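You operate a simulated robot arm through the tools that you are given. There is no shell and no other tool.

You are at the controls of a simulated robot arm. One attempt, no reset.

JOB
Weigh 210 g of nuts, within 25 g, into the green bowl.
Fine: bowl on the pan, tare, scoop from the blue tray, scoop back in its place, bowl on the green mat. Set down upright: orange scoop.

Only the result counts: the job must be done as asked and must still hold three seconds after the hand-in. Knocking over, shifting, dropping, spilling or breaking anything else fails it.

ROBOT AND FRAMES
A 6-joint arm with a two-finger gripper, fixed in place. Base frame: the origin is on the floor under the middle of its stand, x ahead of it, y to its left, z up. Lengths are in m, angles in rad, forces in N, time in s.
It reaches about 1.572 m from its shoulder. Its first joint turns from -2.897 to 2.897 rad. Payload 2.45 kg.
The TCP is the grasp point between the finger pads, 0.02 m short of the fingertips. In the tool frame z runs along the fingers and y along their closing line. The gripper opens to 0.14 m; its body begins 0.168 m behind the TCP.
Orientation is told as [roll, pitch, yaw] about the base's x, y, z axes, in that order, counted from this pose: with the fingers straight down and closing along the base's y, the tool's x points along the base's -x, its y along +y and its z along -z.

CONTROLS
- The arm moves only by the tool send_rows. Its argument "increments" is text: rows parted by semicolons, each of 7 numbers parted by spaces: the shift along the base's x, y, z in mm, then the turn, a rotation vector about the base's x, y, z in rad, then the opening, from 0 (shut) to 1 (fully open). In form: x y z ax ay az grip; .... A call has 1 to 20 rows; each row is the pose to reach, as a shift and turn from the pose commanded when the call began. Rows are played at 5 a second. More than 0.05 m and 0.15 rad between two rows, or a gripper value outside its range, and nothing of the call is played. Where a pose cannot be reached the arm comes as near as it can. A force on the tool above 40 N (or 10 N above the force at the start of the call, whichever is more), or a blocked arm, ends the call early, and 0.2 s more pass. The fingers move at their own pace (about 0.045 m/s each) and stop on an object; they squeeze with about 30 N. The grip force told is the motor's: it shows also when the fingers shut on nothing. Time passes only in rows, and 0.2 s behind the last, so rows that repeat a pose let the fingers close. It gives the time, the measured TCP pose, the force on the tool (base axes), the opening and the grip force at its end, in the units of the frame above (readings bear some noise), with the torque about the TCP (base axes, N m) and any sound that the robot's microphone picked up, and new pictures: "pictures" is both (left out), scene, wrist or none.
- Cameras (640 x 400 px; columns grow to the right, rows downward): "scene" is fixed at [0.3997, 0.6518, 1.6181]; the picture's right is [-0.63, -0.78, 0.00], its down [-0.60, 0.49, -0.63] and it looks along [0.49, -0.40, -0.78] (base axes); focal length 351 px, centre (320, 200). "wrist" rides on the gripper at [0.078, 0.011, -0.209] in the tool frame; the picture's right is [-0.14, 0.99, 0.00], its down [-0.92, -0.13, -0.37] and it looks along [-0.37, -0.05, 0.93] (tool axes); focal length 280 px, centre (320, 200). There is no depth. A picture from a camera that has moved, and an enlarged one, comes with that camera's place and axes in the base frame and with its lens.
- inspect(camera, box): a new picture of the part [left, top, right, bottom] of that camera's present view, enlarged. The clock stands still meanwhile.
- job_done(): hands the job in; it is judged then, once.

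Places have to be worked out from the pictures, the camera data and where the tool is seen. Open the gripper and draw the arm clear of the work before you hand the job in, unless the task says otherwise.

The tools are called after "Call:" as a command line: name --argument value ..., lists and objects as JSON in quotes. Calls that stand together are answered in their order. send_rows: Moves the arm, as the interface text tells. Its arguments: {"type":"object","properties":{"increments":{"type":"string"},"pictures":{"type":"string","enum":["both","scene","wrist","none"]}},"required":["increments"]} The other tools are called the same way: inspect (camera, box) takes an enlarged picture of a part of a camera's view; job_done () hands the job in.

At the start:

```text
clock: 0.0
tool_pos: [0.6557, 0.1285, 1.2551]
tool_rot: [0.0, 0.001, 0.0]
ft_force: [0.3, 0.5, -0.8]
torque: [-0.01, 0.04, -0.02]
finger_gap: 0.14
grasp_force: 0.0
```

scene: 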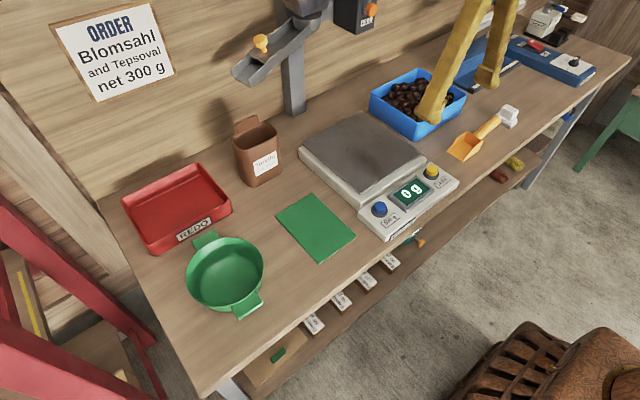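
wrist: 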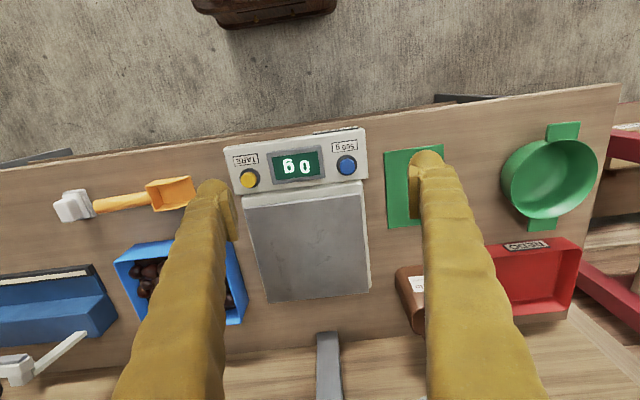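

I start by looking closely at the workbench: the bowl, scale, scoop and tray.

Call:
inspect --camera "scene" --box '[160, 200, 360, 325]'

Call:
inspect --camera "scene" --box '[360, 60, 560, 185]'

Call:
inspect --camera "scene" --box '[290, 110, 490, 235]'

Call:
inspect --camera "wrist" --box '[0, 120, 320, 320]'

Call:
inspect --camera "wrist" --box '[360, 90, 640, 265]'

```text
3.20 times, centred on (260, 262) of scene
camera zoom: at [0.3997, 0.6518, 1.6181], right [-0.63, -0.78, 0.0], down [-0.6, 0.49, -0.63], along [0.49, -0.4, -0.78], focal length 1123 px, centre (512, 0)
```

zoom: 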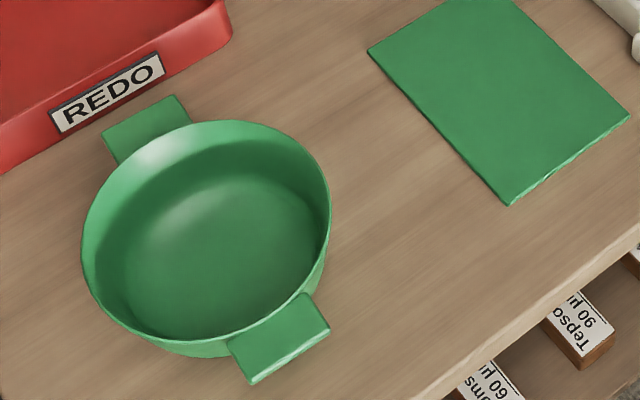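

```text
3.20 times, centred on (460, 122) of scene
camera zoom: at [0.3997, 0.6518, 1.6181], right [-0.63, -0.78, 0.0], down [-0.6, 0.49, -0.63], along [0.49, -0.4, -0.78], focal length 1123 px, centre (-128, 448)
```

zoom: 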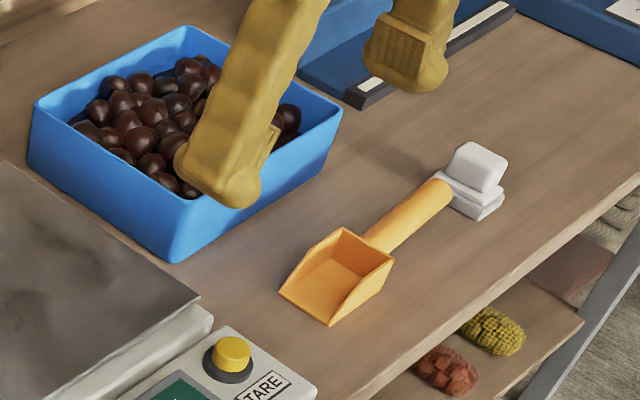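

```text
3.20 times, centred on (390, 172) of scene
camera zoom: at [0.3997, 0.6518, 1.6181], right [-0.63, -0.78, 0.0], down [-0.6, 0.49, -0.63], along [0.49, -0.4, -0.78], focal length 1123 px, centre (96, 288)
```

zoom: 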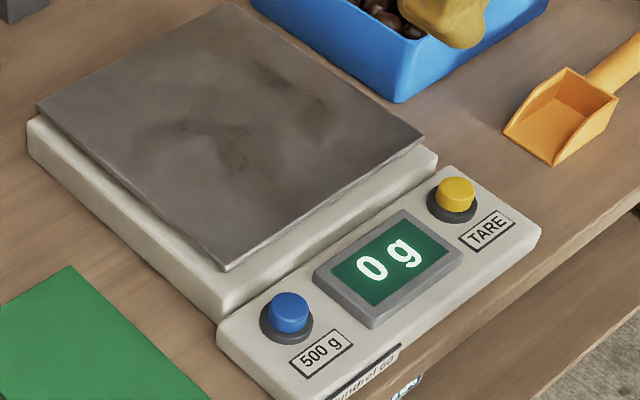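

```text
2.00 times, centred on (160, 220) of wrist
camera zoom: at [0.5768, 0.1403, 1.4617], right [0.14, 0.99, 0.0], down [0.92, -0.13, 0.37], along [0.37, -0.05, -0.93], focal length 561 px, centre (640, 160)
```

zoom: 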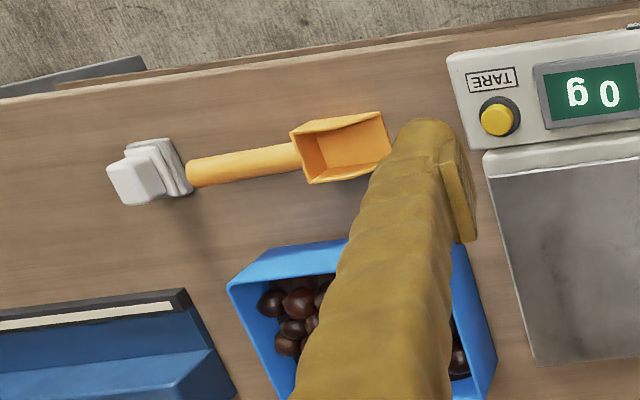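

```text
2.29 times, centred on (500, 178) of wrist
camera zoom: at [0.5768, 0.1403, 1.4617], right [0.14, 0.99, 0.0], down [0.92, -0.13, 0.37], along [0.37, -0.05, -0.93], focal length 641 px, centre (-91, 251)
```

zoom: 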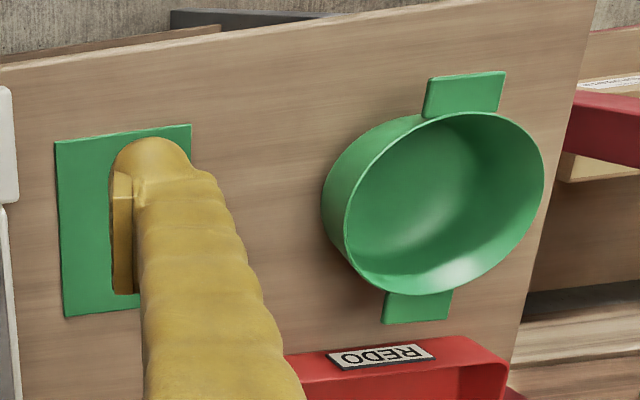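

The table top works out at about z = 0.85, bowl rim at z≈0.915 with its centre near (0.818, 0.585), and the mat centre near (0.825, 0.327). I'll move the arm towards −y to get a better view of the scoop, tray and scale.

Call:
send_rows --increments "0 -45 0 0 0 0 1; 0 -90 0 0 0 0 1; 0 -135 0 0 0 0 1; 0 -180 0 0 0 0 1; 0 -225 0 0 0 0 1; 0 -270 0 0 0 0 1; 0 -315 0 0 0 0 1; 0 -350 0 0 0 0 1; 0 -350 0 0 0 0 1"

```text
clock: 2.0
tool_pos: [0.6565, -0.2215, 1.2573]
tool_rot: [-0.002, 0.001, 0.0]
ft_force: [0.1, -1.3, 0.4]
torque: [0.03, 0.0, -0.02]
finger_gap: 0.14
grasp_force: 0.1
camera wrist: at [0.5777, -0.2096, 1.4644], right [0.14, 0.99, 0.0], down [0.92, -0.13, 0.37], along [0.37, -0.05, -0.93], focal length 280 px, centre (320, 200)
```

scene: 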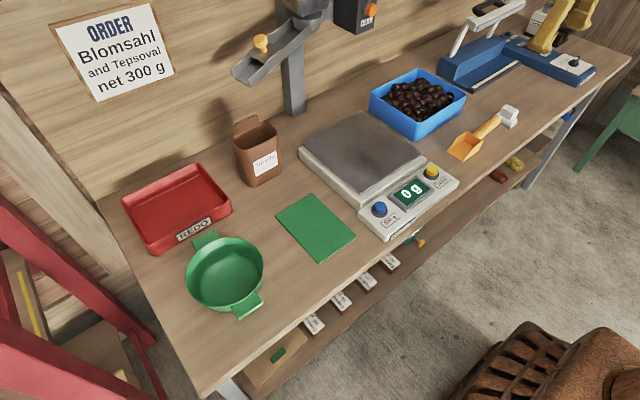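
wrist: 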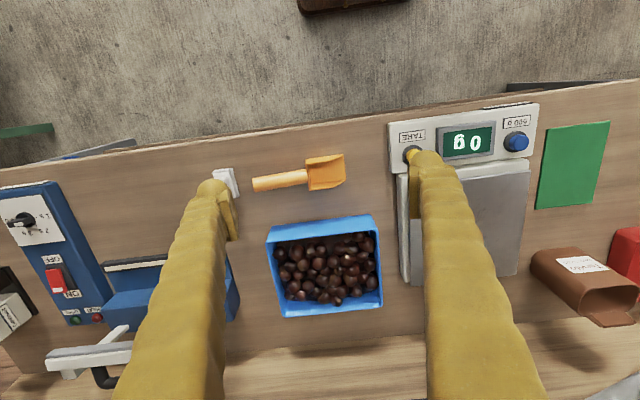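

Now the tray, scoop and scale are unobstructed in both cameras; I enlarge them for measurement.

Call:
inspect --camera "wrist" --box '[200, 130, 400, 255]'

Call:
inspect --camera "scene" --box '[360, 60, 540, 172]'

Call:
inspect --camera "wrist" --box '[380, 90, 620, 240]'

Call:
inspect --camera "wrist" --box '[240, 190, 440, 315]'

Call:
inspect --camera "scene" --box '[440, 95, 520, 165]'

```text
3.20 times, centred on (300, 192) of wrist
camera zoom: at [0.5777, -0.2096, 1.4644], right [0.14, 0.99, 0.0], down [0.92, -0.13, 0.37], along [0.37, -0.05, -0.93], focal length 897 px, centre (384, 224)
```

zoom: 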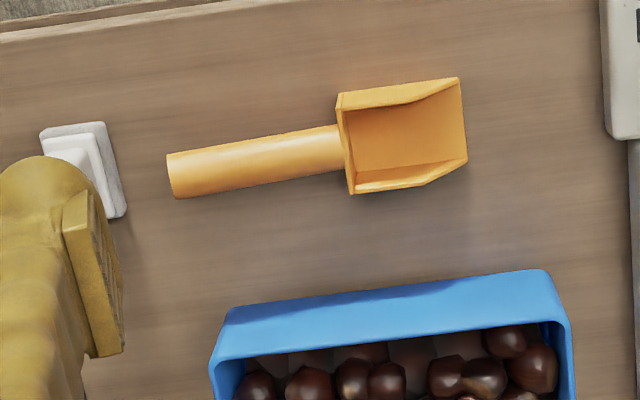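

```text
3.56 times, centred on (450, 116) of scene
camera zoom: at [0.3997, 0.6518, 1.6181], right [-0.63, -0.78, 0.0], down [-0.6, 0.49, -0.63], along [0.49, -0.4, -0.78], focal length 1247 px, centre (-142, 499)
```

zoom: 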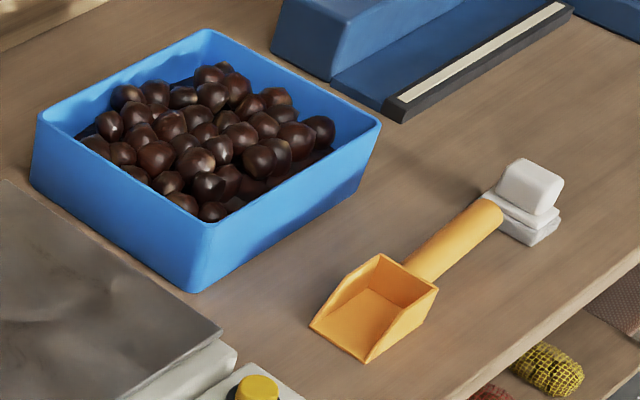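

```text
2.67 times, centred on (500, 165) of wrist
camera zoom: at [0.5777, -0.2096, 1.4644], right [0.14, 0.99, 0.0], down [0.92, -0.13, 0.37], along [0.37, -0.05, -0.93], focal length 748 px, centre (-160, 293)
```

zoom: 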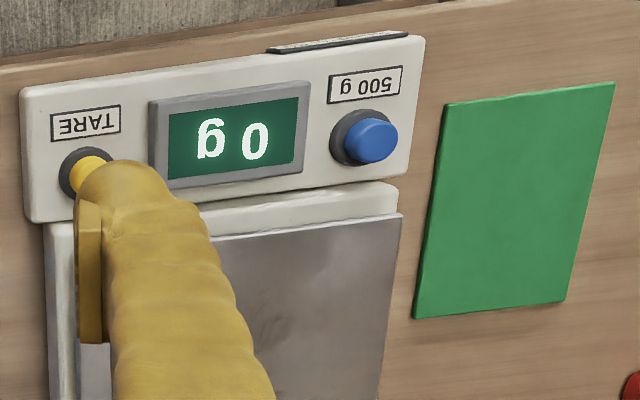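

```text
3.20 times, centred on (340, 252) of wrist
camera zoom: at [0.5777, -0.2096, 1.4644], right [0.14, 0.99, 0.0], down [0.92, -0.13, 0.37], along [0.37, -0.05, -0.93], focal length 897 px, centre (256, 32)
```

zoom: 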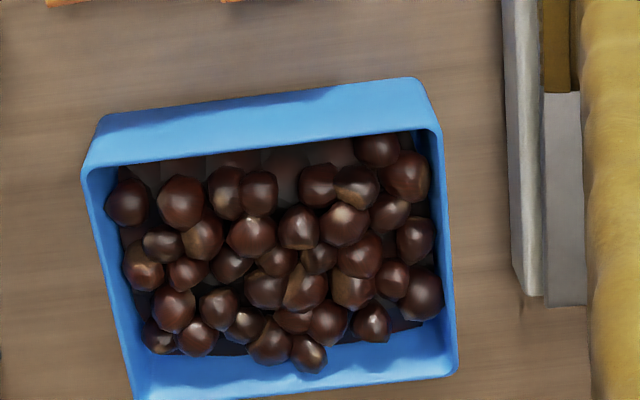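

```text
5.71 times, centred on (480, 130) of scene
camera zoom: at [0.3997, 0.6518, 1.6181], right [-0.63, -0.78, 0.0], down [-0.6, 0.49, -0.63], along [0.49, -0.4, -0.78], focal length 2005 px, centre (-594, 600)
```

zoom: 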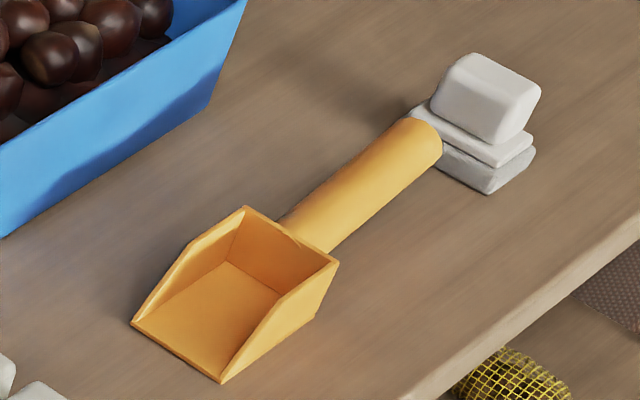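

The scoop lies free along y at x≈0.75 (opening towards +y). The tray spans x≈0.875–1.08, y≈−0.37 to −0.13, with its rim at z≈0.932. The pan spans x≈0.80–1.056, y≈−0.053 to 0.195, at z≈0.91. Next I go over to the bowl for a close look.

Call:
send_rows --increments "10 50 0 0 0 0 1; 20 100 0 0 0 0 1; 30 148 0 0 0 0 1; 40 196 0 0 0 0 1; 50 244 0 0 0 0 1; 50 294 0 0 0 0 1; 55 343 0 0 0 0 1; 60 391 0 0 0 0 1; 65 440 0 0 0 0 1; 70 489 0 0 0 0 1; 75 537 -10 0 0 0 1; 80 585 -20 0 0 0 1; 83 633 -30 0 0 0 1; 83 681 -40 0 0 0 1; 83 729 -50 0 0 0 1; 83 777 -60 0 0 0 1; 83 821 -70 0 0 0 1; 83 821 -107 0 0 0 1; 83 821 -107 0 0 0 1"

```text
refused: row 1 steps farther than a row can; nothing moved
```

A row was slightly over 50 mm, so I resend with smaller steps.

Call:
send_rows --increments "5 45 0 0 0 0 1; 10 90 0 0 0 0 1; 15 135 0 0 0 0 1; 20 180 0 0 0 0 1; 25 225 0 0 0 0 1; 30 270 0 0 0 0 1; 35 315 0 0 0 0 1; 40 360 0 0 0 0 1; 45 405 0 0 0 0 1; 50 450 0 0 0 0 1; 55 495 -5 0 0 0 1; 60 540 -10 0 0 0 1; 65 585 -20 0 0 0 1; 70 630 -30 0 0 0 1; 75 675 -40 0 0 0 1; 80 720 -50 0 0 0 1; 83 765 -60 0 0 0 1; 83 800 -80 0 0 0 1; 83 821 -107 0 0 0 1; 83 821 -107 0 0 0 1"

```text
clock: 6.2
tool_pos: [0.7391, 0.5982, 1.1488]
tool_rot: [-0.001, 0.001, 0.0]
ft_force: [-0.2, 0.2, -0.4]
torque: [0.01, -0.03, 0.01]
finger_gap: 0.14
grasp_force: 0.0
camera wrist: at [0.6596, 0.6099, 1.3559], right [0.14, 0.99, 0.0], down [0.92, -0.13, 0.37], along [0.37, -0.05, -0.93], focal length 280 px, centre (320, 200)
```

scene: 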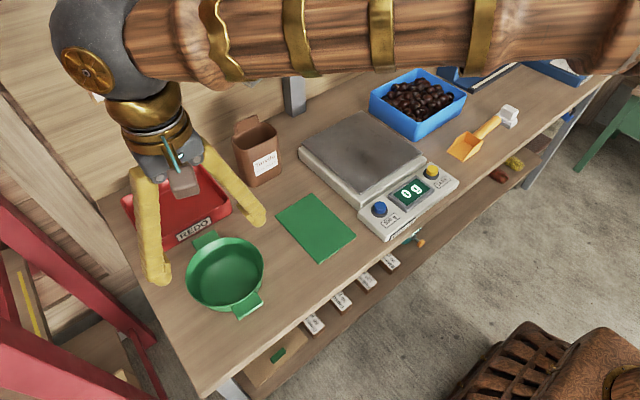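
wrist: 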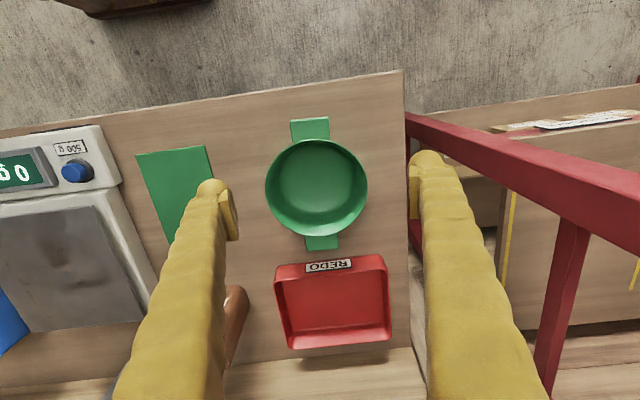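

The bowl is now nicely between the fingers in the wrist view; I enlarge it.

Call:
inspect --camera "wrist" --box '[240, 105, 400, 255]'

Call:
inspect --camera "scene" --box '[110, 60, 310, 330]'

```text
2.67 times, centred on (320, 180) of wrist
camera zoom: at [0.6596, 0.6099, 1.3559], right [0.14, 0.99, 0.0], down [0.92, -0.13, 0.37], along [0.37, -0.05, -0.93], focal length 748 px, centre (320, 253)
```

zoom: 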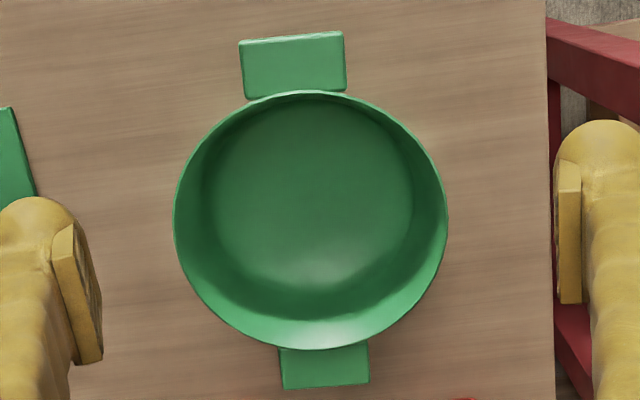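

```text
1.48 times, centred on (210, 195) of scene
camera zoom: at [0.3997, 0.6518, 1.6181], right [-0.63, -0.78, 0.0], down [-0.6, 0.49, -0.63], along [0.49, -0.4, -0.78], focal length 520 px, centre (483, 207)
```

zoom: 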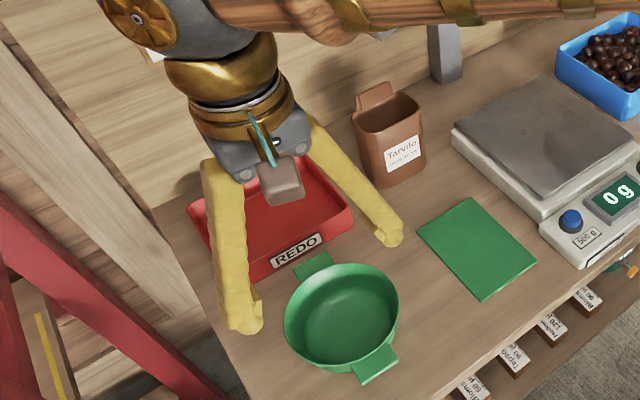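

The rim is centred near (0.818, 0.583) with radius ≈0.085, and the wall slants about 0.22 rad. I'll pinch the +y wall, leaning the gripper −0.22 rad about x so the pads lie along the wall; first a hover at z≈1.02.

Call:
send_rows --increments "15 12 -20 -0.05 0 0 0.5; 30 24 -40 -0.1 0 0 0.5; 45 36 -60 -0.15 0 0 0.5; 60 48 -80 -0.2 0 0 0.5; 75 60 -100 -0.22 0 0 0.5; 79 66 -125 -0.22 0 0 0.5; 79 66 -125 -0.22 0 0 0.5"

Call:
inspect --camera "scene" --box '[110, 130, 310, 330]'

```text
clock: 7.8
tool_pos: [0.8169, 0.6658, 1.0244]
tool_rot: [-0.22, 0.001, -0.001]
ft_force: [0.0, -0.4, 0.2]
torque: [0.01, 0.02, -0.01]
finger_gap: 0.0702
grasp_force: 0.1
camera wrist: at [0.7382, 0.723, 1.2236], right [0.14, 0.97, -0.22], down [0.92, -0.04, 0.39], along [0.37, -0.25, -0.9], focal length 280 px, centre (320, 200)
```

scene: 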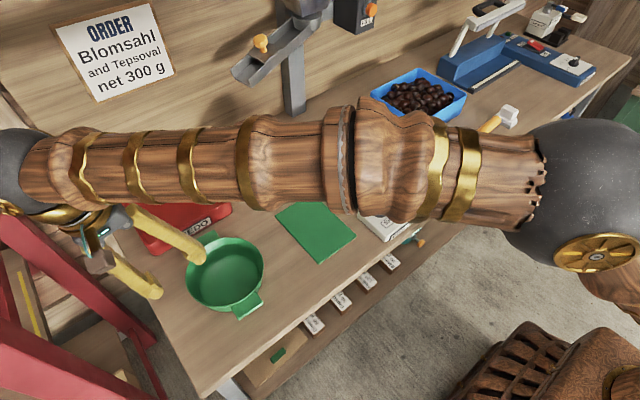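
wrist: 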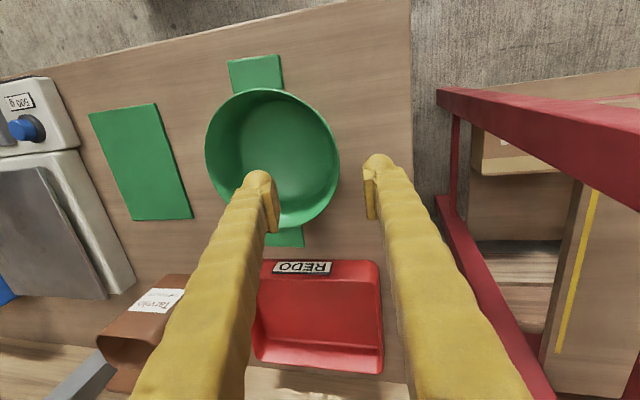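

```text
2.00 times, centred on (210, 230) of scene
camera zoom: at [0.3997, 0.6518, 1.6181], right [-0.63, -0.78, 0.0], down [-0.6, 0.49, -0.63], along [0.49, -0.4, -0.78], focal length 702 px, centre (540, 140)
```

zoom: 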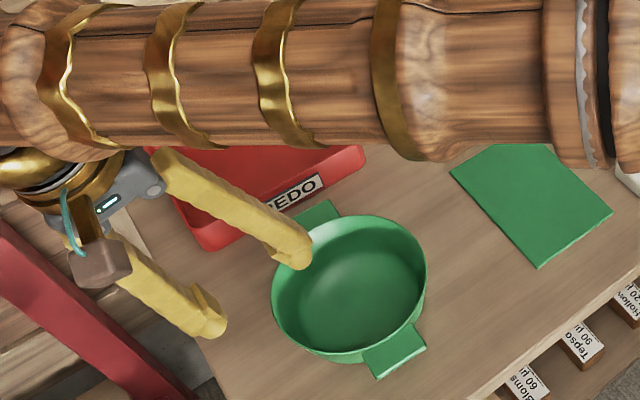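

The finger tips straddle the +y wall and the red shelf lies lower than the table, so it is clear. I descend straight to z≈0.900 and then check.

Call:
send_rows --increments "1 -1 -40 0 0 0 0.5; 1 -1 -80 0 0 0 0.5; 1 -1 -110 0 0 0 0.5; 1 -1 -124 0 0 0 0.5; 1 -1 -124 0 0 0 0.5"

Call:
inspect --camera "wrist" --box '[180, 80, 420, 260]'

Call:
inspect --camera "scene" --box '[110, 190, 310, 330]'

```text
clock: 9.0
tool_pos: [0.8171, 0.6648, 0.8991]
tool_rot: [-0.22, 0.0, 0.001]
ft_force: [0.8, 0.1, -0.4]
torque: [-0.03, 0.02, 0.0]
finger_gap: 0.0702
grasp_force: 0.0
camera wrist: at [0.7382, 0.723, 1.0995], right [0.14, 0.97, -0.22], down [0.92, -0.04, 0.39], along [0.37, -0.25, -0.9], focal length 280 px, centre (320, 200)
```

scene: 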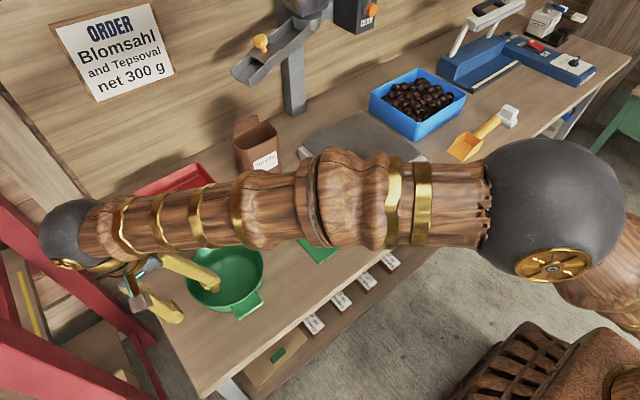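
wrist: 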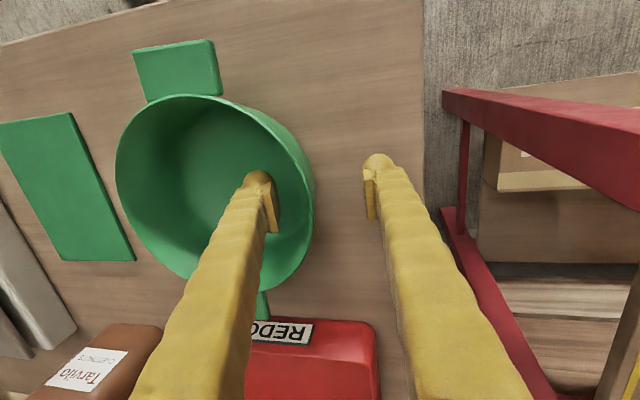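

```text
2.22 times, centred on (300, 170) of wrist
camera zoom: at [0.7382, 0.723, 1.0995], right [0.14, 0.97, -0.22], down [0.92, -0.04, 0.39], along [0.37, -0.25, -0.9], focal length 623 px, centre (364, 267)
```

zoom: 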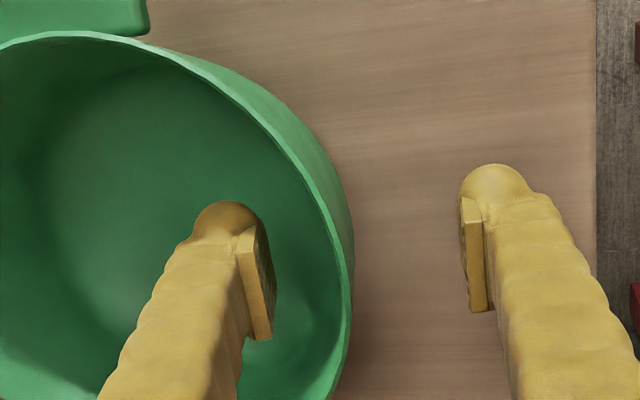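

```text
2.86 times, centred on (210, 260) of scene
camera zoom: at [0.3997, 0.6518, 1.6181], right [-0.63, -0.78, 0.0], down [-0.6, 0.49, -0.63], along [0.49, -0.4, -0.78], focal length 1002 px, centre (634, 29)
```

zoom: 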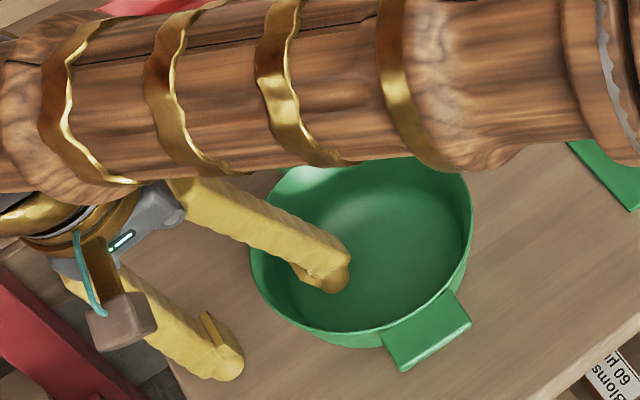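

The wall sits between the two pads at the intended depth. I close the fingers on it.

Call:
send_rows --increments "0 0 0 0 0 0 0; 0 0 0 0 0 0 0; 0 0 0 0 0 0 0; 0 0 0 0 0 0 0; 0 0 0 0 0 0 0; 0 0 0 0 0 0 0; 0 0 0 0 0 0 0"

Call:
inspect --camera "wrist" --box '[80, 20, 480, 270]'

```text
clock: 10.6
tool_pos: [0.8174, 0.6643, 0.8997]
tool_rot: [-0.221, 0.0, 0.0]
ft_force: [0.3, 0.1, -0.1]
torque: [0.04, -0.01, -0.01]
finger_gap: 0.0093
grasp_force: 30.5
camera wrist: at [0.7382, 0.723, 1.0997], right [0.14, 0.97, -0.22], down [0.92, -0.04, 0.39], along [0.37, -0.25, -0.9], focal length 280 px, centre (320, 200)
```

scene: 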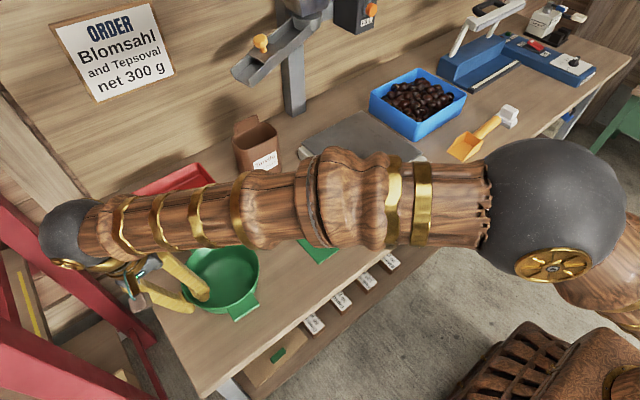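
wrist: 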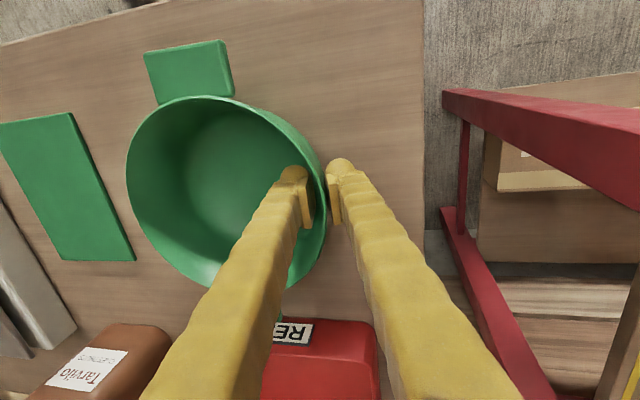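

```text
1.60 times, centred on (280, 145) of wrist
camera zoom: at [0.7382, 0.723, 1.0997], right [0.14, 0.97, -0.22], down [0.92, -0.04, 0.39], along [0.37, -0.25, -0.9], focal length 449 px, centre (384, 288)
```

zoom: 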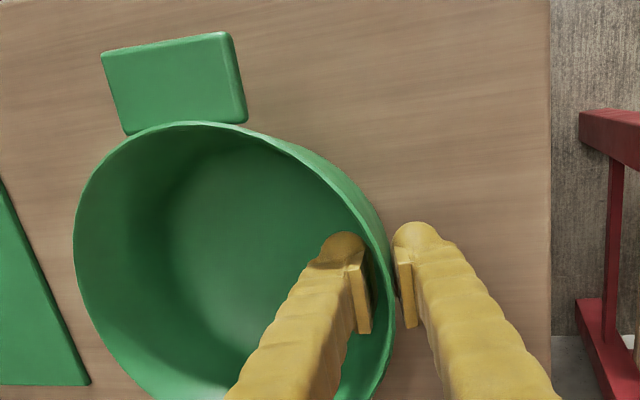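

The wall is gripped (gap 9 mm, 30 N). I lift slightly to check that the bowl stays level.

Call:
send_rows --increments "0 0 10 0 0 0 0; 0 0 25 0 0 0 0; 0 0 45 0 0 0 0; 0 0 70 0 0 0 0; 0 0 100 0 0 0 0; 0 0 100 0 0 0 0"

Call:
inspect --camera "scene" --box '[110, 160, 350, 340]'

```text
clock: 12.0
tool_pos: [0.8178, 0.6667, 0.9974]
tool_rot: [-0.221, 0.0, 0.0]
ft_force: [0.7, -0.2, -1.6]
torque: [0.09, 0.01, -0.02]
finger_gap: 0.0091
grasp_force: 29.5
camera wrist: at [0.7381, 0.7236, 1.1975], right [0.14, 0.97, -0.22], down [0.92, -0.04, 0.39], along [0.37, -0.25, -0.9], focal length 280 px, centre (320, 200)
```

scene: 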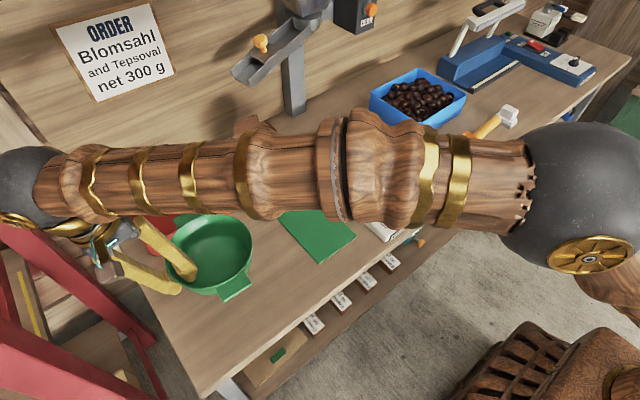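
wrist: 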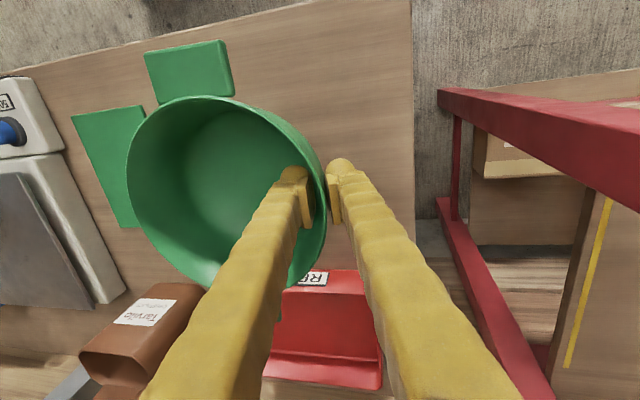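

```text
2.22 times, centred on (230, 250) of scene
camera zoom: at [0.3997, 0.6518, 1.6181], right [-0.63, -0.78, 0.0], down [-0.6, 0.49, -0.63], along [0.49, -0.4, -0.78], focal length 780 px, centre (520, 89)
```

zoom: 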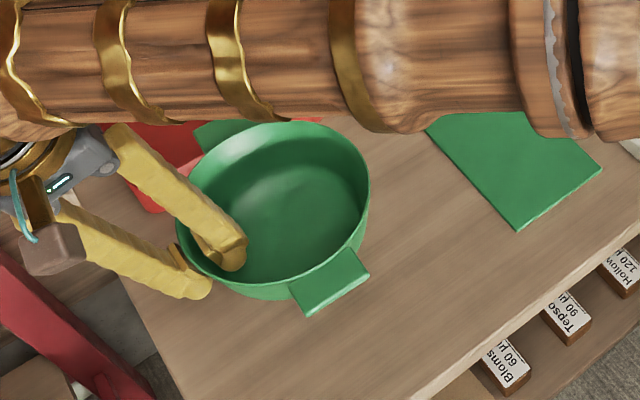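

The bowl hangs steadily, unchanged in the grip, and weighs about 0.15 kg. I carry it over the pan with TCP target ≈(0.926, 0.148), keeping x low while passing the dispenser chute.

Call:
send_rows --increments "0 -20 20 0 0 0 0; 0 -60 35 0 0 0 0; 0 -103 40 0 0 0 0; 0 -147 40 0 0 0 0; 0 -191 40 0 0 0 0; 0 -235 40 0 0 0 0; 0 -279 40 0 0 0 0; 5 -323 40 0 0 0 0; 15 -365 40 0 0 0 0; 35 -405 40 0 0 0 0; 57 -443 40 0 0 0 0; 80 -480 40 0 0 0 0; 100 -510 40 0 0 0 0; 108 -518 40 0 0 0 0; 108 -518 40 0 0 0 0"

Call:
inspect --camera "wrist" --box '[60, 20, 480, 300]'

Call:
inspect --camera "scene" --box '[220, 60, 500, 250]'

```text
clock: 15.2
tool_pos: [0.9275, 0.1466, 1.0373]
tool_rot: [-0.22, 0.001, -0.001]
ft_force: [-0.2, 0.6, -1.3]
torque: [0.11, -0.02, -0.04]
finger_gap: 0.009
grasp_force: 30.2
camera wrist: at [0.8478, 0.2036, 1.2372], right [0.14, 0.97, -0.22], down [0.92, -0.04, 0.39], along [0.37, -0.25, -0.9], focal length 280 px, centre (320, 200)
```

scene: 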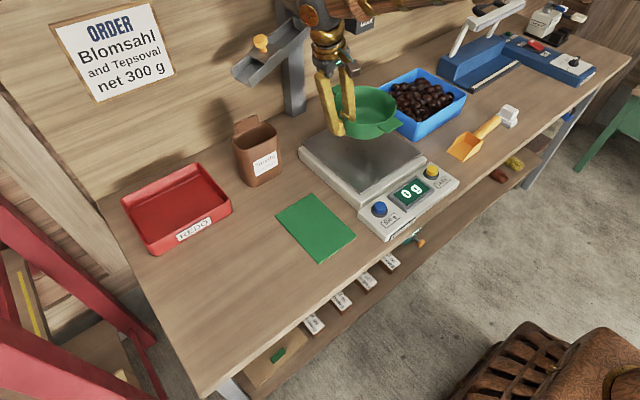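
wrist: 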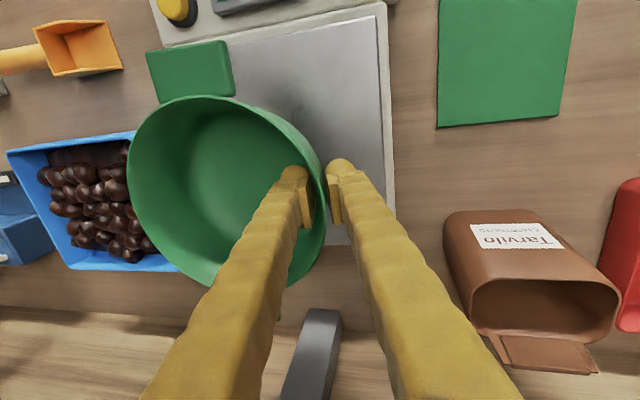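

```text
1.43 times, centred on (270, 160) of wrist
camera zoom: at [0.8478, 0.2036, 1.2372], right [0.14, 0.97, -0.22], down [0.92, -0.04, 0.39], along [0.37, -0.25, -0.9], focal length 401 px, centre (391, 257)
```

zoom: 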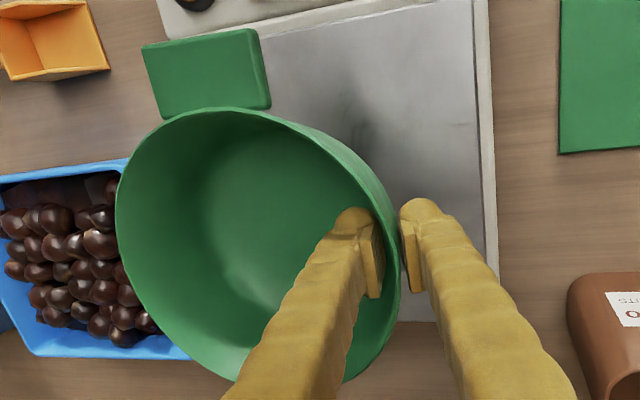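

```text
2.11 times, centred on (360, 155) of scene
camera zoom: at [0.3997, 0.6518, 1.6181], right [-0.63, -0.78, 0.0], down [-0.6, 0.49, -0.63], along [0.49, -0.4, -0.78], focal length 739 px, centre (236, 295)
```

zoom: 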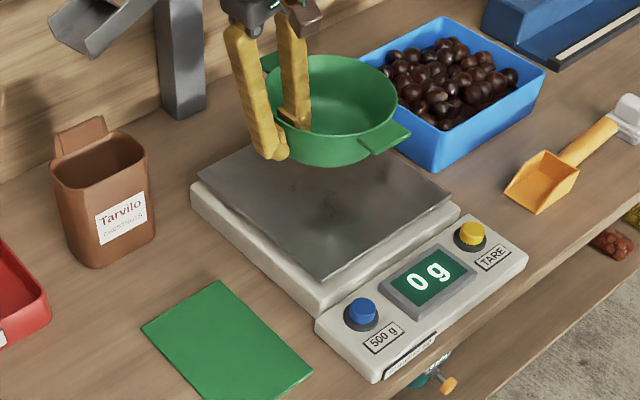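

The bowl is centred above the pan. I descend to just above contact and watch the display.

Call:
send_rows --increments "0 0 -30 0 0 0 0; 0 0 -55 0 0 0 0; 0 0 -68 0 0 0 0; 0 0 -72 0 0 0 0; 0 0 -72 0 0 0 0" --pictures "scene"

Call:
inspect --camera "scene" --box '[290, 70, 490, 235]'

```text
clock: 16.4
tool_pos: [0.9266, 0.1459, 0.9677]
tool_rot: [-0.22, 0.001, -0.001]
ft_force: [-0.5, -0.3, -1.2]
torque: [0.09, 0.0, 0.01]
finger_gap: 0.009
grasp_force: 29.9
```

scene: 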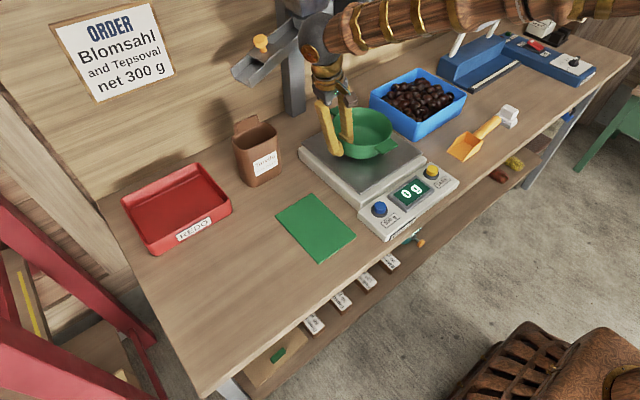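

```text
2.42 times, centred on (390, 152) of scene
camera zoom: at [0.3997, 0.6518, 1.6181], right [-0.63, -0.78, 0.0], down [-0.6, 0.49, -0.63], along [0.49, -0.4, -0.78], focal length 850 px, centre (150, 315)
```

zoom: 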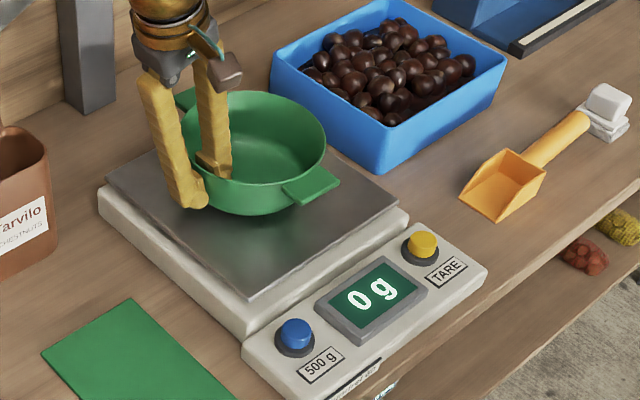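

Still 0 g, so there is no contact yet. I lower in small steps until the pan bears the bowl.

Call:
send_rows --increments "0 0 -3 0 0 0 0; 0 0 -6 0 0 0 0; 0 0 -8 0 0 0 0; 0 0 -8 0 0 0 0" --pictures "none"

Call:
inspect --camera "scene" --box '[290, 70, 490, 235]'

```text
clock: 17.4
tool_pos: [0.9296, 0.1456, 0.959]
tool_rot: [-0.22, -0.002, 0.002]
ft_force: [4.8, 7.1, 23.1]
torque: [-0.35, -0.15, 0.12]
finger_gap: 0.009
grasp_force: 30.0
```

```text
2.42 times, centred on (390, 152) of scene
camera zoom: at [0.3997, 0.6518, 1.6181], right [-0.63, -0.78, 0.0], down [-0.6, 0.49, -0.63], along [0.49, -0.4, -0.78], focal length 850 px, centre (150, 315)
```

zoom: 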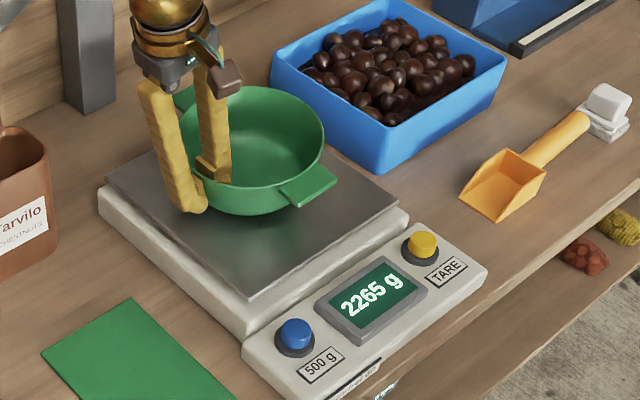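

Contact: the display reads 2265 g, so I'm pressing. I ease up a couple of millimetres to relieve it before opening.

Call:
send_rows --increments "0 0 2 0 0 0 0; 0 0 3 0 0 0 0; 0 0 3 0 0 0 0" --pictures "none"

Call:
inspect --camera "scene" --box '[290, 70, 490, 235]'

```text
clock: 18.2
tool_pos: [0.9257, 0.1458, 0.9614]
tool_rot: [-0.22, -0.001, -0.001]
ft_force: [-0.3, 0.0, -1.1]
torque: [0.1, -0.01, 0.0]
finger_gap: 0.0092
grasp_force: 30.1
```

```text
2.42 times, centred on (390, 152) of scene
camera zoom: at [0.3997, 0.6518, 1.6181], right [-0.63, -0.78, 0.0], down [-0.6, 0.49, -0.63], along [0.49, -0.4, -0.78], focal length 850 px, centre (150, 315)
```

zoom: 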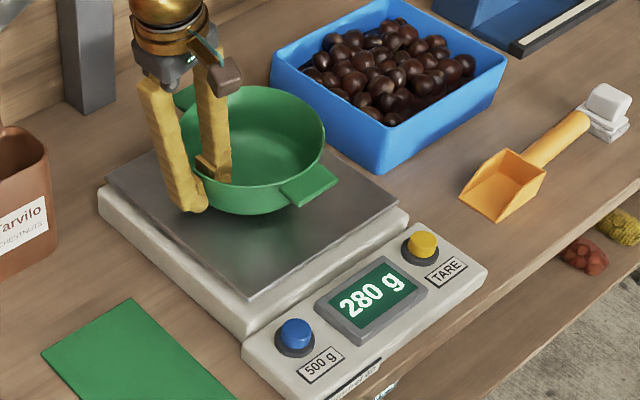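

The bowl is lifted by about a millimetre now. I lower 1 mm and open the fingers to 0.07 m.

Call:
send_rows --increments "0 0 -1 0 0 0 0; 0 0 -1 0 0 0 0.15; 0 0 -1 0 0 0 0.3; 0 0 -1 0 0 0 0.45; 0 0 -1 0 0 0 0.45; 0 0 -1 0 0 0 0.45; 0 0 -1 0 0 0 0.45"

Call:
inspect --camera "scene" --box '[290, 70, 490, 235]'

```text
clock: 19.8
tool_pos: [0.9272, 0.1471, 0.9612]
tool_rot: [-0.22, 0.0, -0.001]
ft_force: [0.6, -0.1, 0.2]
torque: [0.01, -0.03, 0.0]
finger_gap: 0.0631
grasp_force: 0.0
camera wrist: at [0.8476, 0.2038, 1.1604], right [0.14, 0.97, -0.22], down [0.92, -0.04, 0.39], along [0.37, -0.25, -0.9], focal length 280 px, centre (320, 200)
```

scene: 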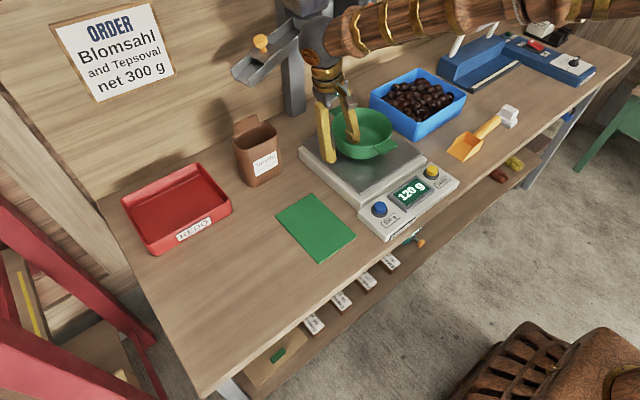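
wrist: 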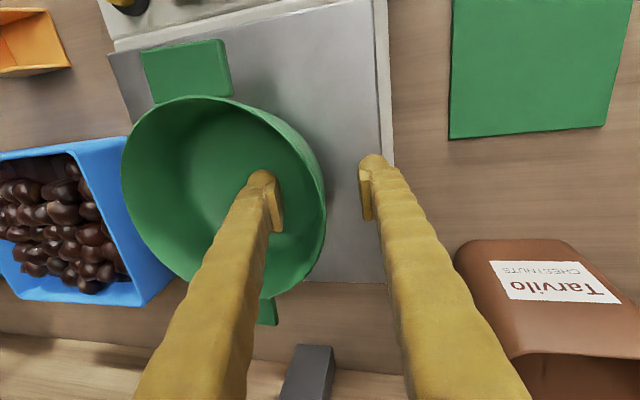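

```text
2.42 times, centred on (390, 152) of scene
camera zoom: at [0.3997, 0.6518, 1.6181], right [-0.63, -0.78, 0.0], down [-0.6, 0.49, -0.63], along [0.49, -0.4, -0.78], focal length 850 px, centre (150, 315)
```

zoom: 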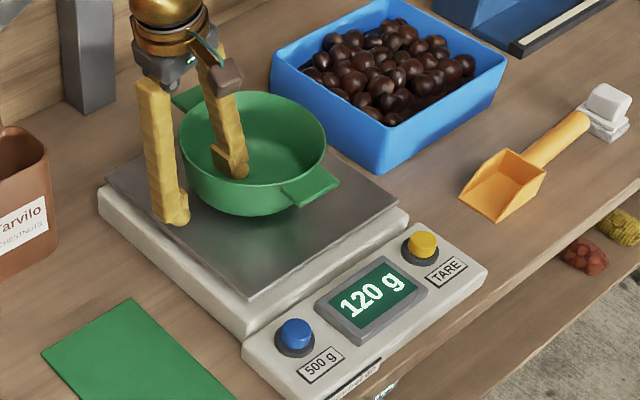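

The bowl stands on the pan and the scale reads 120 g. I lift off, straighten the gripper, close it and hover above the yellow TARE button near (0.737, −0.034).

Call:
send_rows --increments "0 0 40 0 0 0 0.45; 0 0 85 0 0 0 0.45; 0 0 125 0 0 0 0.3; -30 -30 125 0.05 0 0 0; -62 -60 125 0.1 0 0 0; -94 -90 125 0.15 0 0 0; -126 -120 125 0.2 0 0 0; -158 -150 125 0.22 0 0 0; -190 -180 110 0.22 0 0 0; -190 -180 80 0.22 0 0 0; -190 -180 80 0.22 0 0 0"

Call:
inspect --camera "scene" --box '[330, 70, 530, 235]'

Call:
inspect --camera "wrist" --box '[220, 60, 460, 260]'

```text
clock: 22.2
tool_pos: [0.7357, -0.0315, 1.0407]
tool_rot: [0.001, -0.001, -0.002]
ft_force: [0.4, 0.2, 0.3]
torque: [0.0, 0.0, -0.01]
finger_gap: 0.0
grasp_force: 29.3
camera wrist: at [0.6568, -0.0203, 1.2485], right [0.14, 0.99, 0.0], down [0.92, -0.13, 0.37], along [0.37, -0.05, -0.93], focal length 280 px, centre (320, 200)
```

scene: 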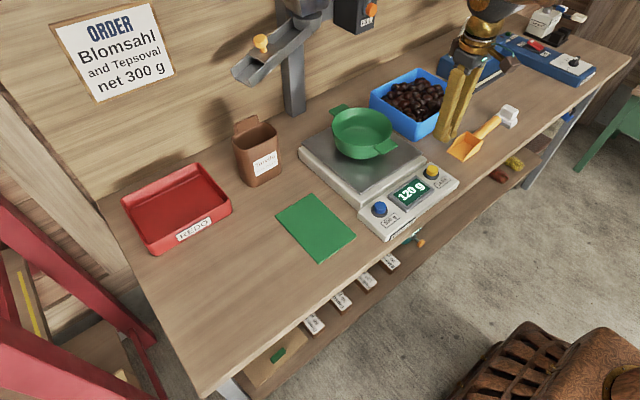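
wrist: 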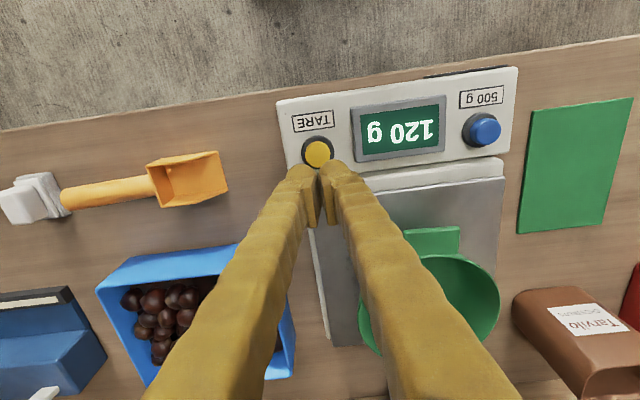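

```text
2.42 times, centred on (430, 152) of scene
camera zoom: at [0.3997, 0.6518, 1.6181], right [-0.63, -0.78, 0.0], down [-0.6, 0.49, -0.63], along [0.49, -0.4, -0.78], focal length 850 px, centre (53, 315)
```

zoom: 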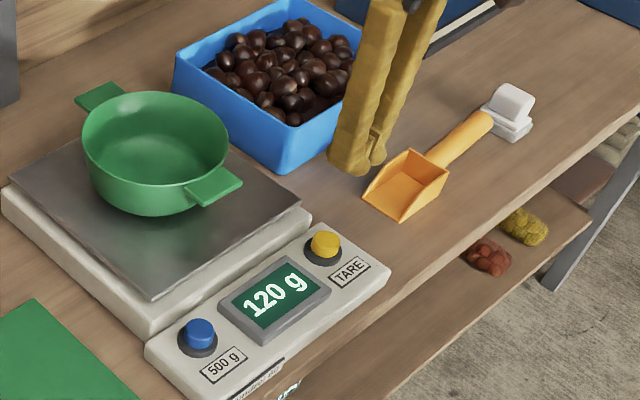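

```text
2.00 times, centred on (340, 160) of wrist
camera zoom: at [0.6568, -0.0203, 1.2485], right [0.14, 0.99, 0.0], down [0.92, -0.13, 0.37], along [0.37, -0.05, -0.93], focal length 561 px, centre (280, 280)
```

zoom: 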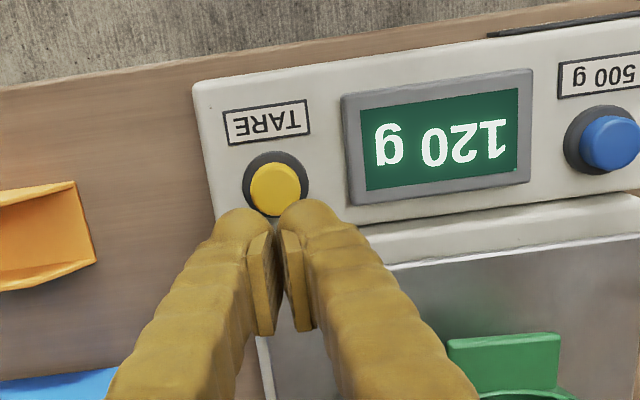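

The button centre is near (0.733, −0.033), z≈0.90. I descend to just above it, then press in small steps.

Call:
send_rows --increments "-2 -2 -40 0 0 0 0; -2 -2 -80 0 0 0 0; -2 -2 -105 0 0 0 0; -2 -2 -115 0 0 0 0; -2 -2 -115 0 0 0 0" --pictures "none"

Call:
inspect --camera "scene" --box '[330, 110, 490, 242]'

```text
clock: 23.4
tool_pos: [0.7355, -0.0354, 0.9252]
tool_rot: [-0.001, -0.001, 0.001]
ft_force: [-0.1, 0.5, -0.2]
torque: [0.01, 0.0, 0.0]
finger_gap: 0.0
grasp_force: 29.6
```

```text
3.03 times, centred on (410, 176) of scene
camera zoom: at [0.3997, 0.6518, 1.6181], right [-0.63, -0.78, 0.0], down [-0.6, 0.49, -0.63], along [0.49, -0.4, -0.78], focal length 1063 px, centre (47, 273)
```

zoom: 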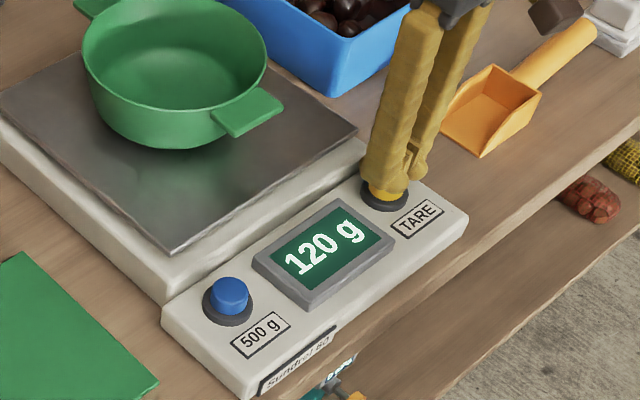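

The tip is right above the yellow button. I press down step by step and then retract.

Call:
send_rows --increments "-2 0 -3 0 0 0 0; -2 0 -6 0 0 0 0; -2 0 -8 0 0 0 0; -2 0 -8 0 0 0 0" --pictures "none"

Call:
inspect --camera "scene" --box '[330, 110, 490, 242]'

```text
clock: 24.4
tool_pos: [0.7328, -0.0359, 0.9168]
tool_rot: [-0.001, -0.001, 0.0]
ft_force: [0.8, 0.7, 3.1]
torque: [0.01, -0.04, -0.01]
finger_gap: 0.006
grasp_force: 29.2
heard: click
```

```text
3.03 times, centred on (410, 176) of scene
camera zoom: at [0.3997, 0.6518, 1.6181], right [-0.63, -0.78, 0.0], down [-0.6, 0.49, -0.63], along [0.49, -0.4, -0.78], focal length 1063 px, centre (47, 273)
```

zoom: 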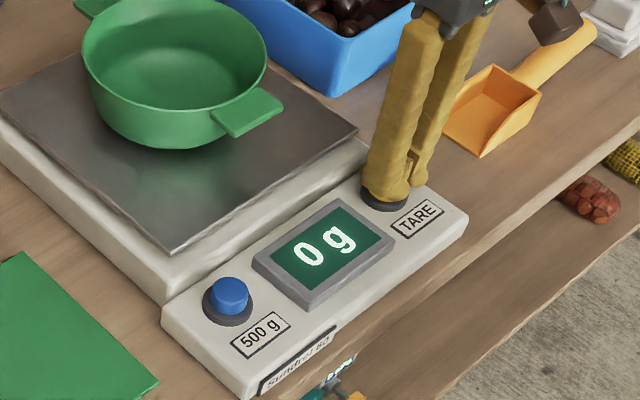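

Click heard and the display reads 0 g: tared. I retract, turn the gripper 90° (camera ending up behind the handle) and hover over the scoop handle with the fingers opening.

Call:
send_rows --increments "0 0 40 0 0 0 0; 0 0 85 0 0 0 0; 0 0 130 0 0 0 0; 2 -25 150 0 0 0.14 0.3; 4 -50 150 0 0 0.28 0.5; 6 -75 150 0 0 0.42 0.5; 8 -100 150 0 0 0.56 0.5; 10 -125 150 0 0 0.70 0.5; 12 -150 150 0 0 0.84 0.5; 14 -175 150 0 0 0.98 0.5; 16 -200 150 0 0 1.12 0.5; 17 -225 150 0 0 1.26 0.5; 17 -250 150 0 0 1.40 0.5; 17 -270 150 0 0 1.5 0.5; 17 -280 150 0 0 1.571 0.5; 17 -280 150 0 0 1.571 0.5"

Call:
inspect --camera "scene" --box '[330, 70, 530, 235]'

Call:
inspect --camera "wrist" --box '[200, 60, 480, 300]'

```text
clock: 27.8
tool_pos: [0.7514, -0.3159, 1.0678]
tool_rot: [0.001, 0.001, 1.572]
ft_force: [1.2, -0.6, -0.1]
torque: [0.01, -0.03, 0.01]
finger_gap: 0.07
grasp_force: 0.0
camera wrist: at [0.738, -0.393, 1.2755], right [-0.99, 0.14, 0.0], down [0.13, 0.92, 0.37], along [0.05, 0.37, -0.93], focal length 280 px, centre (320, 200)
```

scene: 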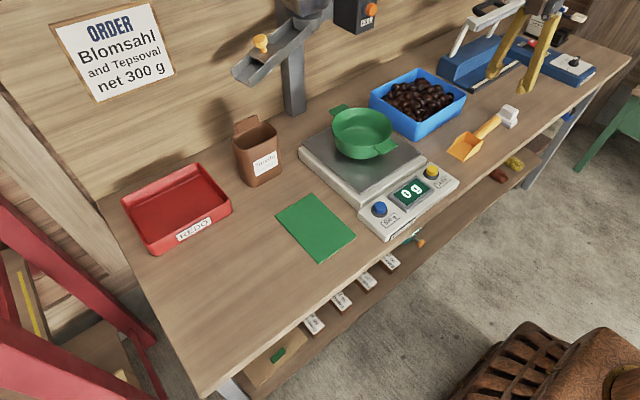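
wrist: 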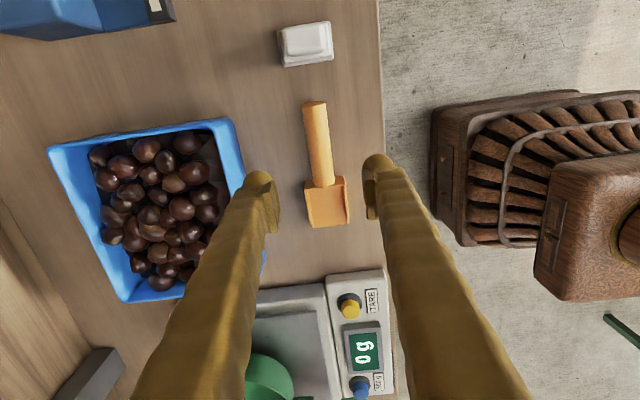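

```text
2.42 times, centred on (430, 152) of scene
camera zoom: at [0.3997, 0.6518, 1.6181], right [-0.63, -0.78, 0.0], down [-0.6, 0.49, -0.63], along [0.49, -0.4, -0.78], focal length 850 px, centre (53, 315)
```

zoom: 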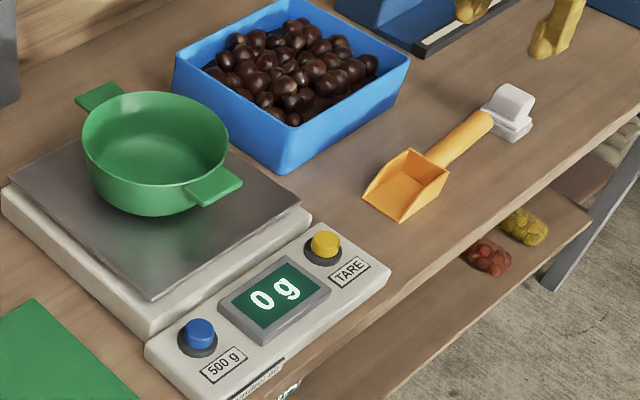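

```text
1.67 times, centred on (340, 180) of wrist
camera zoom: at [0.738, -0.393, 1.2755], right [-0.99, 0.14, 0.0], down [0.13, 0.92, 0.37], along [0.05, 0.37, -0.93], focal length 467 px, centre (287, 233)
```

zoom: 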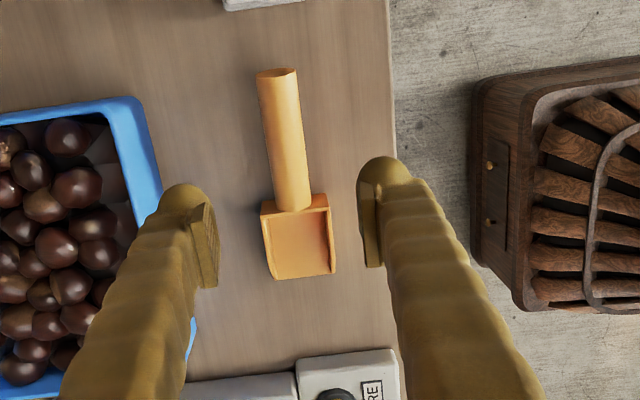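

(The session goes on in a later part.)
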